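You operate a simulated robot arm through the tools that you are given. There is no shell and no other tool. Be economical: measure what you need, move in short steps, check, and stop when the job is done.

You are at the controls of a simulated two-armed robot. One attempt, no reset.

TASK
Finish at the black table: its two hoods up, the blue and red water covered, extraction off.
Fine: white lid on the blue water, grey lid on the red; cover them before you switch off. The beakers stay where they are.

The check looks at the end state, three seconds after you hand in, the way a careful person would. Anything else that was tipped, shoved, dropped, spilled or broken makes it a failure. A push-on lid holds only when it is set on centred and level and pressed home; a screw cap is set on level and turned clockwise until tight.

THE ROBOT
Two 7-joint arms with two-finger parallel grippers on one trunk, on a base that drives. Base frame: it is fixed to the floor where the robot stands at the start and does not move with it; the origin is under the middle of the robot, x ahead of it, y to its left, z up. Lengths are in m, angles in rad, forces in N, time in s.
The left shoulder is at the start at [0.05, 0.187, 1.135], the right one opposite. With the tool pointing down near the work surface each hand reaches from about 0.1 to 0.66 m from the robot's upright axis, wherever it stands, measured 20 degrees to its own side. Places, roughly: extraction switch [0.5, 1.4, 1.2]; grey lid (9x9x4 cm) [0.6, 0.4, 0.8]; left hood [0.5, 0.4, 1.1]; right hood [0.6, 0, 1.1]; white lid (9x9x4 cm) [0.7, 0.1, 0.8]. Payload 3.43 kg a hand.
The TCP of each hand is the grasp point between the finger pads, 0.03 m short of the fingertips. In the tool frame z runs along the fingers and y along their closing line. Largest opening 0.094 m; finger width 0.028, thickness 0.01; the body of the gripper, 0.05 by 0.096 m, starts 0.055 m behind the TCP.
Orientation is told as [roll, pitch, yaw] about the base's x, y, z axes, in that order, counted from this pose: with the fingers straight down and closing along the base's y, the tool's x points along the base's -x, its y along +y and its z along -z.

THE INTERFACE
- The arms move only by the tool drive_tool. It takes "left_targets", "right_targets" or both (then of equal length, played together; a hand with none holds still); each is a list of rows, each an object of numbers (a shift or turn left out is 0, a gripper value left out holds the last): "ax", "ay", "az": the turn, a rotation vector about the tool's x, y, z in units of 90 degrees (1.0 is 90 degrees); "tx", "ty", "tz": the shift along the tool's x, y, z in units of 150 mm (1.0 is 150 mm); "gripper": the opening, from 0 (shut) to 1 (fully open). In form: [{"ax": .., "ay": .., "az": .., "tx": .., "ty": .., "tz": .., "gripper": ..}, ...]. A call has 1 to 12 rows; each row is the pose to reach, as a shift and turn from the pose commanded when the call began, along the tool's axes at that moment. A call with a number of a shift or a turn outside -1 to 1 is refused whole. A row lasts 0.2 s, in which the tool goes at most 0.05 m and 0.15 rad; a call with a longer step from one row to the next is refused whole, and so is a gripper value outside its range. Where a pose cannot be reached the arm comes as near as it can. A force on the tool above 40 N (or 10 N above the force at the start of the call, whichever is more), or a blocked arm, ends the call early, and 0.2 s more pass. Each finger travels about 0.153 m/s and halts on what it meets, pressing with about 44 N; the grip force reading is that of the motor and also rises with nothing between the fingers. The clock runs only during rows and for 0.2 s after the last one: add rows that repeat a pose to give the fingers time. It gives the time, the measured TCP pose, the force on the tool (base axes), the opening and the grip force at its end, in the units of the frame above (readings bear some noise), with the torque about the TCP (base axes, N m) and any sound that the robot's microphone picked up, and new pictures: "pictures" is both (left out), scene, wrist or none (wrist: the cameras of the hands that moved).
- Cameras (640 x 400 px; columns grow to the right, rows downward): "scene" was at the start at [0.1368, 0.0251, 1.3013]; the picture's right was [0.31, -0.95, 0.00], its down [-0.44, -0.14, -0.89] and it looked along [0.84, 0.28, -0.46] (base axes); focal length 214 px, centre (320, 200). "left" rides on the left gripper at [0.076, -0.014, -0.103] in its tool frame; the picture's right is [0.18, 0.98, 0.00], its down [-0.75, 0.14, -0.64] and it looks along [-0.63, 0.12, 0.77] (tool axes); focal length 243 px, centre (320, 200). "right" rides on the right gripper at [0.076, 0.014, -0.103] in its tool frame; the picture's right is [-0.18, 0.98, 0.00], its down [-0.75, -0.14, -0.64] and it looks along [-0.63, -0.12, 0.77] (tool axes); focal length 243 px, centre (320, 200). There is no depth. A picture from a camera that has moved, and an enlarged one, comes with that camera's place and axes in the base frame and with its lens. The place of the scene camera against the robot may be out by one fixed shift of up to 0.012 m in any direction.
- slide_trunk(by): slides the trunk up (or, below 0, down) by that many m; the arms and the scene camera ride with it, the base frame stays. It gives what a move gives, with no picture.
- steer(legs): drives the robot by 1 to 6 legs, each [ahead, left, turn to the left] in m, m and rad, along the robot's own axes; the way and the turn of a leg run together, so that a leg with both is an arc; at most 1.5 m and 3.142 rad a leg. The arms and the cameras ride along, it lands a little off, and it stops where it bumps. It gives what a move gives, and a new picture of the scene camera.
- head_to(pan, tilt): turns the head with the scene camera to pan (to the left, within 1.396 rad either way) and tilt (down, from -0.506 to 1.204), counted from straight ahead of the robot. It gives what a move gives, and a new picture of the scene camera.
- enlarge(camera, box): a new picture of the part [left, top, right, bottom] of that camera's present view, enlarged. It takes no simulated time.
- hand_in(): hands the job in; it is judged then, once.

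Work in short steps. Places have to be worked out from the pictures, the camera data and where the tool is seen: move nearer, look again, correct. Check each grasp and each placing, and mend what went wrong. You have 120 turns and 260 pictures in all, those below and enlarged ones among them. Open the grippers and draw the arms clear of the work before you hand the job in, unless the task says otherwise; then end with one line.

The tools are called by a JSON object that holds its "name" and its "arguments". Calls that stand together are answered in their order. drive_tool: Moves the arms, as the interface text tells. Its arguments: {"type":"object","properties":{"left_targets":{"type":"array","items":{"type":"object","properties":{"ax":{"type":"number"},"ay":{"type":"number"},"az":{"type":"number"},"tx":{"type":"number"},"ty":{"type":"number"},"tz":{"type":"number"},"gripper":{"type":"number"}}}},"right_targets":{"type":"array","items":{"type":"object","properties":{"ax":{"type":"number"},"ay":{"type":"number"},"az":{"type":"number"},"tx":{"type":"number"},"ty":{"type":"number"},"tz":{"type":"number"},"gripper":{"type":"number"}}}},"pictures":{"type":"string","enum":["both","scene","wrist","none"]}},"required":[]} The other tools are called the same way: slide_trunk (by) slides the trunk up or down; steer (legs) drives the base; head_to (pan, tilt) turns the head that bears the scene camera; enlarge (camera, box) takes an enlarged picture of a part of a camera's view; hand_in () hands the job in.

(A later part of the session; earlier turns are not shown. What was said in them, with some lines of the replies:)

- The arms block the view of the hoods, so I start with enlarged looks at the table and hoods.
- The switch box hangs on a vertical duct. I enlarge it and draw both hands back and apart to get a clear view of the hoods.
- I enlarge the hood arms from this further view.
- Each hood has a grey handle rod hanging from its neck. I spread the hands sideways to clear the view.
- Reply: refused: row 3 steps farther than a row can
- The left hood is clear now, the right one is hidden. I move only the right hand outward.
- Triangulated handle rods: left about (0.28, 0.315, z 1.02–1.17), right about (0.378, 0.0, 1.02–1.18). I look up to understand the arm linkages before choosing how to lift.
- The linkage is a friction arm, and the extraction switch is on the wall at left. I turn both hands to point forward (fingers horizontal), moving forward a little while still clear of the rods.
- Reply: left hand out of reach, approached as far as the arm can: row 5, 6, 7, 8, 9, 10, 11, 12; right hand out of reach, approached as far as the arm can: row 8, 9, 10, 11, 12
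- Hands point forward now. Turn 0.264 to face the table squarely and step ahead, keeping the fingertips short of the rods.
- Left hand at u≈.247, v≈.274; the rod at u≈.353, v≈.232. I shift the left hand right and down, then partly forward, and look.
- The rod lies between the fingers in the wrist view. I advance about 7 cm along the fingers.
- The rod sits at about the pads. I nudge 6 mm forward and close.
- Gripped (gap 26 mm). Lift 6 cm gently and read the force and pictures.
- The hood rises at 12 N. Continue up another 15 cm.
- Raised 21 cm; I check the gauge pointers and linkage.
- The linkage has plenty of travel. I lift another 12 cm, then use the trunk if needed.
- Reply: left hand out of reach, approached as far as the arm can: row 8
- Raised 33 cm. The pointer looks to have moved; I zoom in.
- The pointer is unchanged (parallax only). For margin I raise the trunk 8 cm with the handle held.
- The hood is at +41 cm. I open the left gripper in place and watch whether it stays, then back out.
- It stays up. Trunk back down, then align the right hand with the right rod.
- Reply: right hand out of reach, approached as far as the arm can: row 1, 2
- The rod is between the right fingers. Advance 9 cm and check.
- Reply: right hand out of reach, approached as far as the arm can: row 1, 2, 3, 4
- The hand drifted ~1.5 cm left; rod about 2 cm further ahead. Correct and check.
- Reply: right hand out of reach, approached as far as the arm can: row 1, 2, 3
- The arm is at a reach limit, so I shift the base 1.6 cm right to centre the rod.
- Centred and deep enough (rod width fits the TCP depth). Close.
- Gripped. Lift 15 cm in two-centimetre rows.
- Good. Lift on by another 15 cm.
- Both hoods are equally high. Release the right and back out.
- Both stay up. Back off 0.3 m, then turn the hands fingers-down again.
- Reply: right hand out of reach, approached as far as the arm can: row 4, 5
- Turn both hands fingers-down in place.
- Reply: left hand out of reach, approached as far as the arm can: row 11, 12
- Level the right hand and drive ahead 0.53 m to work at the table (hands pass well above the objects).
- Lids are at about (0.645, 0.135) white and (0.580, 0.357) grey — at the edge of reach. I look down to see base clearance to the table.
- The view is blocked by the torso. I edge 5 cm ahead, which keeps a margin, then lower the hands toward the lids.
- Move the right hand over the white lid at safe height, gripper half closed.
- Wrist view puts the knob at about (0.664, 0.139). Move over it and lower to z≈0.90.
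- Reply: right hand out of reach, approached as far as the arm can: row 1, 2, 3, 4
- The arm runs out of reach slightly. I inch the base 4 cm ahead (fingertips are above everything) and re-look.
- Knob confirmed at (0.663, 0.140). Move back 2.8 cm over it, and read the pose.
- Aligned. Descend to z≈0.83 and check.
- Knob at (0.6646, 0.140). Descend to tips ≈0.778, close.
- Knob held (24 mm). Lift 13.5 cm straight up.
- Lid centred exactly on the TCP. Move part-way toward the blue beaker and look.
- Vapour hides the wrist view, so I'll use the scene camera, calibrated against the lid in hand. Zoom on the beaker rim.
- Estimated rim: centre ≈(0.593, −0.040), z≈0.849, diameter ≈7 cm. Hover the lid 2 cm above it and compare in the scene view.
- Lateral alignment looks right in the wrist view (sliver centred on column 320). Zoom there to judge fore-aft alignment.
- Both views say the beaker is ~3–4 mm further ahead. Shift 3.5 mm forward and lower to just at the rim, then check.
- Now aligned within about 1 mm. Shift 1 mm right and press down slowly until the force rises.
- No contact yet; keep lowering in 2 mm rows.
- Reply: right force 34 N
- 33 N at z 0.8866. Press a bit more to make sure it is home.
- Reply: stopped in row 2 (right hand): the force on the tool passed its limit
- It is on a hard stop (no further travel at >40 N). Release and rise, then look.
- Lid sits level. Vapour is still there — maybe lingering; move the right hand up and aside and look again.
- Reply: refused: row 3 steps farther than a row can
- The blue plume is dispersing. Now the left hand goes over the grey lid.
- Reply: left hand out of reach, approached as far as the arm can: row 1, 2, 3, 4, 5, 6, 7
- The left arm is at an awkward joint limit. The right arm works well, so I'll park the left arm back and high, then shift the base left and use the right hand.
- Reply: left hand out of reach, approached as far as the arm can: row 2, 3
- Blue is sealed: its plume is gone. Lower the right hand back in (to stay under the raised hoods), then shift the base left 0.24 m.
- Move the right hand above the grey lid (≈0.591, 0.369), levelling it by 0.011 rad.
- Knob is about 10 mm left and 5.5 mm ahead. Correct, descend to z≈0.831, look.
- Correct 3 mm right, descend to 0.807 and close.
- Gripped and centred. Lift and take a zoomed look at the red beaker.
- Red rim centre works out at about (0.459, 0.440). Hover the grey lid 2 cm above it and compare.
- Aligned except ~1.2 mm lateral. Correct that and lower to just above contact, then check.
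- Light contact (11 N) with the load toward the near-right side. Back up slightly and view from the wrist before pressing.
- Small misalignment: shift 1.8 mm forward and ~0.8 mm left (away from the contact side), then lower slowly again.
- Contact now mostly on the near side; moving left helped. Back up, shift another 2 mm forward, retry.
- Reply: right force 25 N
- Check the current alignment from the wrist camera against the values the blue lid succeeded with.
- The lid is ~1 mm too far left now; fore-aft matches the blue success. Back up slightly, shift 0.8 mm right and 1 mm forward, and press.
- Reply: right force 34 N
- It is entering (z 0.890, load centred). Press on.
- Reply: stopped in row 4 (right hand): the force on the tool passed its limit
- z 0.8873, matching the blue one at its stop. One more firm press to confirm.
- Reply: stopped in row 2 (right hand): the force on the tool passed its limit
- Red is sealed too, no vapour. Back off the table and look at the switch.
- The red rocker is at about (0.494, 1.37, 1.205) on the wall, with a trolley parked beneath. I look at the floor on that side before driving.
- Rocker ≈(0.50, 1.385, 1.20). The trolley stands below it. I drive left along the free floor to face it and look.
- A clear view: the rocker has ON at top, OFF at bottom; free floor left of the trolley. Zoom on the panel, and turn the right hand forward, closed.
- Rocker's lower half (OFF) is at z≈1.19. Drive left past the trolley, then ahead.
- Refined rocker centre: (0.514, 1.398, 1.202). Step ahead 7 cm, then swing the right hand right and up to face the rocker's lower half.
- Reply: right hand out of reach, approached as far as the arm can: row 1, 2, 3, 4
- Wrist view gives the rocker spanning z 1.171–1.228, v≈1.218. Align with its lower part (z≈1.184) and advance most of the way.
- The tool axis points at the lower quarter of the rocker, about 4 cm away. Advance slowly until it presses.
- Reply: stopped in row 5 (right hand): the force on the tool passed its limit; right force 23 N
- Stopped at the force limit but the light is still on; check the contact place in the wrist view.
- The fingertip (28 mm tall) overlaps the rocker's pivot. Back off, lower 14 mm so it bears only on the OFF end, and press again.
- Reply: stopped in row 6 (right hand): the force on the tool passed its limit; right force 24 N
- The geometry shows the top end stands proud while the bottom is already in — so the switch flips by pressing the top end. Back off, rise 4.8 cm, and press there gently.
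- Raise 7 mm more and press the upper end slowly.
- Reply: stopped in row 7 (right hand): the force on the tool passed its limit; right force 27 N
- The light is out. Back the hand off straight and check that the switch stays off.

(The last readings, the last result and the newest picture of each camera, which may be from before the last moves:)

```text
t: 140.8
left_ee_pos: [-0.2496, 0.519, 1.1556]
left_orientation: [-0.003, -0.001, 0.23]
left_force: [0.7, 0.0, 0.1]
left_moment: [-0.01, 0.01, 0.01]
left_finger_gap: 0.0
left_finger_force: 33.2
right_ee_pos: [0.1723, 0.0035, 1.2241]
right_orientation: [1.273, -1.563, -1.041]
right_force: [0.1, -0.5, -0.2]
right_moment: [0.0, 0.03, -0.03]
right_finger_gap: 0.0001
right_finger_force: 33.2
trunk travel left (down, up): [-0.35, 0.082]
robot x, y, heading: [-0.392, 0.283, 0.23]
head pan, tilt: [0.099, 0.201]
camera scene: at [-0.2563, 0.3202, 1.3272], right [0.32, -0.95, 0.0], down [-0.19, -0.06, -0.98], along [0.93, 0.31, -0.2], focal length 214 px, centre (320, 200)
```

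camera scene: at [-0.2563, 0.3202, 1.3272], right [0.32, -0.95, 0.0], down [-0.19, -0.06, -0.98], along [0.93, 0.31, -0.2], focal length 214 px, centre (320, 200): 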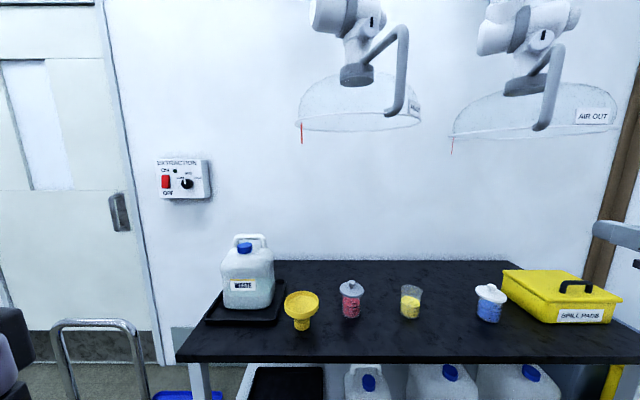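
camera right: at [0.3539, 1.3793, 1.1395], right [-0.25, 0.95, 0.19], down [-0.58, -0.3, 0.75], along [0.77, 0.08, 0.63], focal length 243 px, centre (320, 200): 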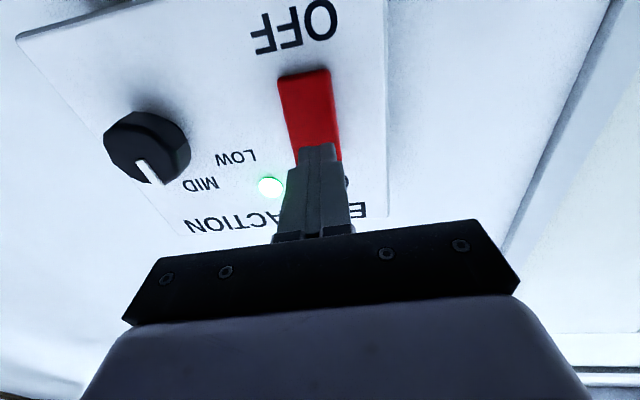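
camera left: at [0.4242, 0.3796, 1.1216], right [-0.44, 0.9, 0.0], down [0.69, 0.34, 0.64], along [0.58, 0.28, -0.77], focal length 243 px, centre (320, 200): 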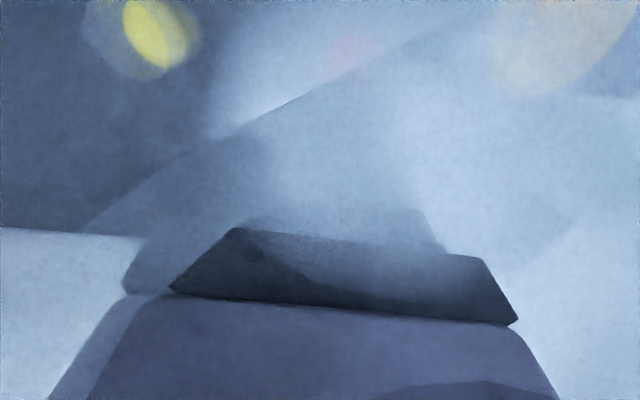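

Ribbons hang limp — extraction is off, and the hoods stay up. Zoom on both lids, especially whether the blue one sits level.

{"name": "enlarge", "arguments": {"camera": "scene", "box": [455, 265, 525, 335]}}

{"name": "enlarge", "arguments": {"camera": "scene", "box": [315, 265, 385, 335]}}

{"name": "head_to", "arguments": {"pan": -0.25, "tilt": 0.4}}

{"name": "enlarge", "arguments": {"camera": "scene", "box": [300, 190, 420, 290]}}

```text
5.71 times, centred on (490, 300) of scene
camera zoom: at [-0.2563, 0.3202, 1.3272], right [0.32, -0.95, 0.0], down [-0.19, -0.06, -0.98], along [0.93, 0.31, -0.2], focal length 1226 px, centre (-651, -371)
```

zoom: 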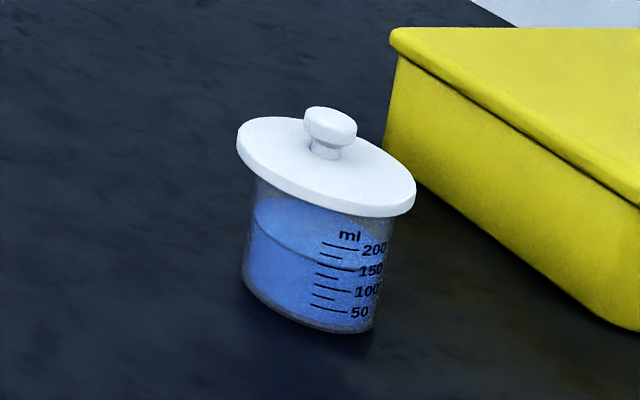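

```text
5.71 times, centred on (350, 300) of scene
camera zoom: at [-0.2563, 0.3202, 1.3272], right [0.32, -0.95, 0.0], down [-0.19, -0.06, -0.98], along [0.93, 0.31, -0.2], focal length 1226 px, centre (149, -371)
```

zoom: 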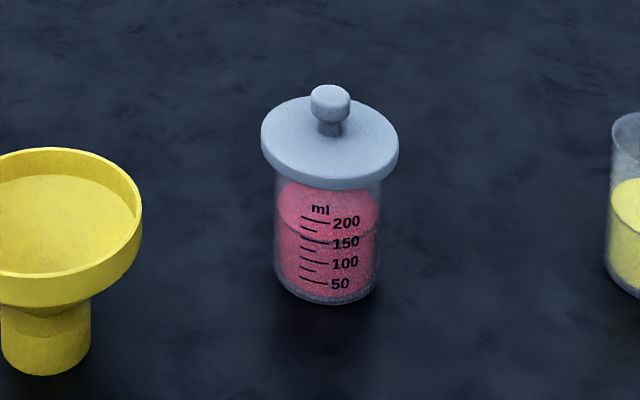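

```text
t: 141.6
left_ee_pos: [-0.2497, 0.519, 1.1554]
left_orientation: [-0.001, -0.002, 0.23]
left_force: [-0.5, 0.1, 0.1]
left_moment: [0.01, 0.03, 0.01]
left_finger_gap: 0.0
left_finger_force: 32.6
right_ee_pos: [0.1725, 0.0024, 1.2227]
right_orientation: [1.269, -1.564, -1.037]
right_force: [0.2, -0.8, 0.2]
right_moment: [0.02, -0.02, -0.02]
right_finger_gap: 0.0002
right_finger_force: 32.9
trunk travel left (down, up): [-0.35, 0.082]
robot x, y, heading: [-0.3963, 0.2826, 0.225]
head pan, tilt: [-0.25, 0.4]
camera scene: at [-0.2519, 0.2884, 1.3087], right [-0.02, -1.0, 0.0], down [-0.39, 0.01, -0.92], along [0.92, -0.02, -0.39], focal length 214 px, centre (320, 200)
```

scene: 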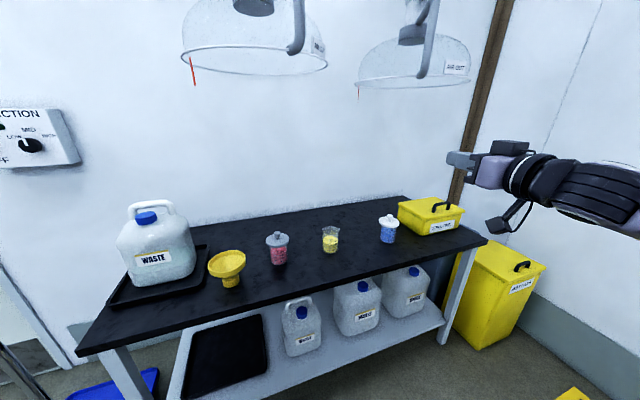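

```text
4.00 times, centred on (360, 240) of scene
camera zoom: at [-0.2519, 0.2884, 1.3087], right [-0.02, -1.0, 0.0], down [-0.39, 0.01, -0.92], along [0.92, -0.02, -0.39], focal length 858 px, centre (160, 40)
```

zoom: 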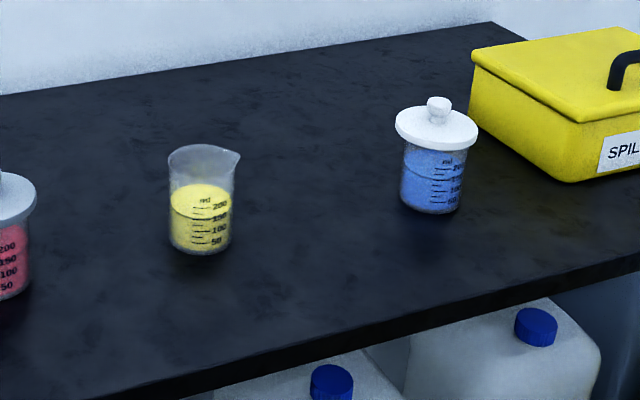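

Both lids sit level and fully down; the beakers haven't moved. Open the grippers, clear of everything, and finish.

{"name": "drive_tool", "arguments": {"left_targets": [{"gripper": 1.0}, {"gripper": 1.0}, {"gripper": 1.0}, {"gripper": 1.0}], "right_targets": [{"gripper": 1.0}, {"gripper": 1.0}, {"gripper": 1.0}, {"gripper": 1.0}], "pictures": "none"}}

{"name": "hand_in", "arguments": {}}

```text
t: 142.6
left_ee_pos: [-0.2486, 0.5194, 1.1547]
left_orientation: [-0.002, -0.002, 0.23]
left_force: [-0.4, 0.1, -0.1]
left_moment: [0.02, -0.01, -0.01]
left_finger_gap: 0.0939
left_finger_force: 0.0
right_ee_pos: [0.1718, 0.0028, 1.2232]
right_orientation: [1.264, -1.564, -1.034]
right_force: [0.7, -0.2, 0.2]
right_moment: [-0.04, -0.01, 0.03]
right_finger_gap: 0.094
right_finger_force: 0.0
trunk travel left (down, up): [-0.35, 0.082]
robot x, y, heading: [-0.3957, 0.2774, 0.228]
head pan, tilt: [-0.25, 0.4]
```

```text
The job is handed in.
```

Job handed in: both hoods are up, the white lid is on the blue water and the grey on the red, both pressed home before I switched the extraction off.
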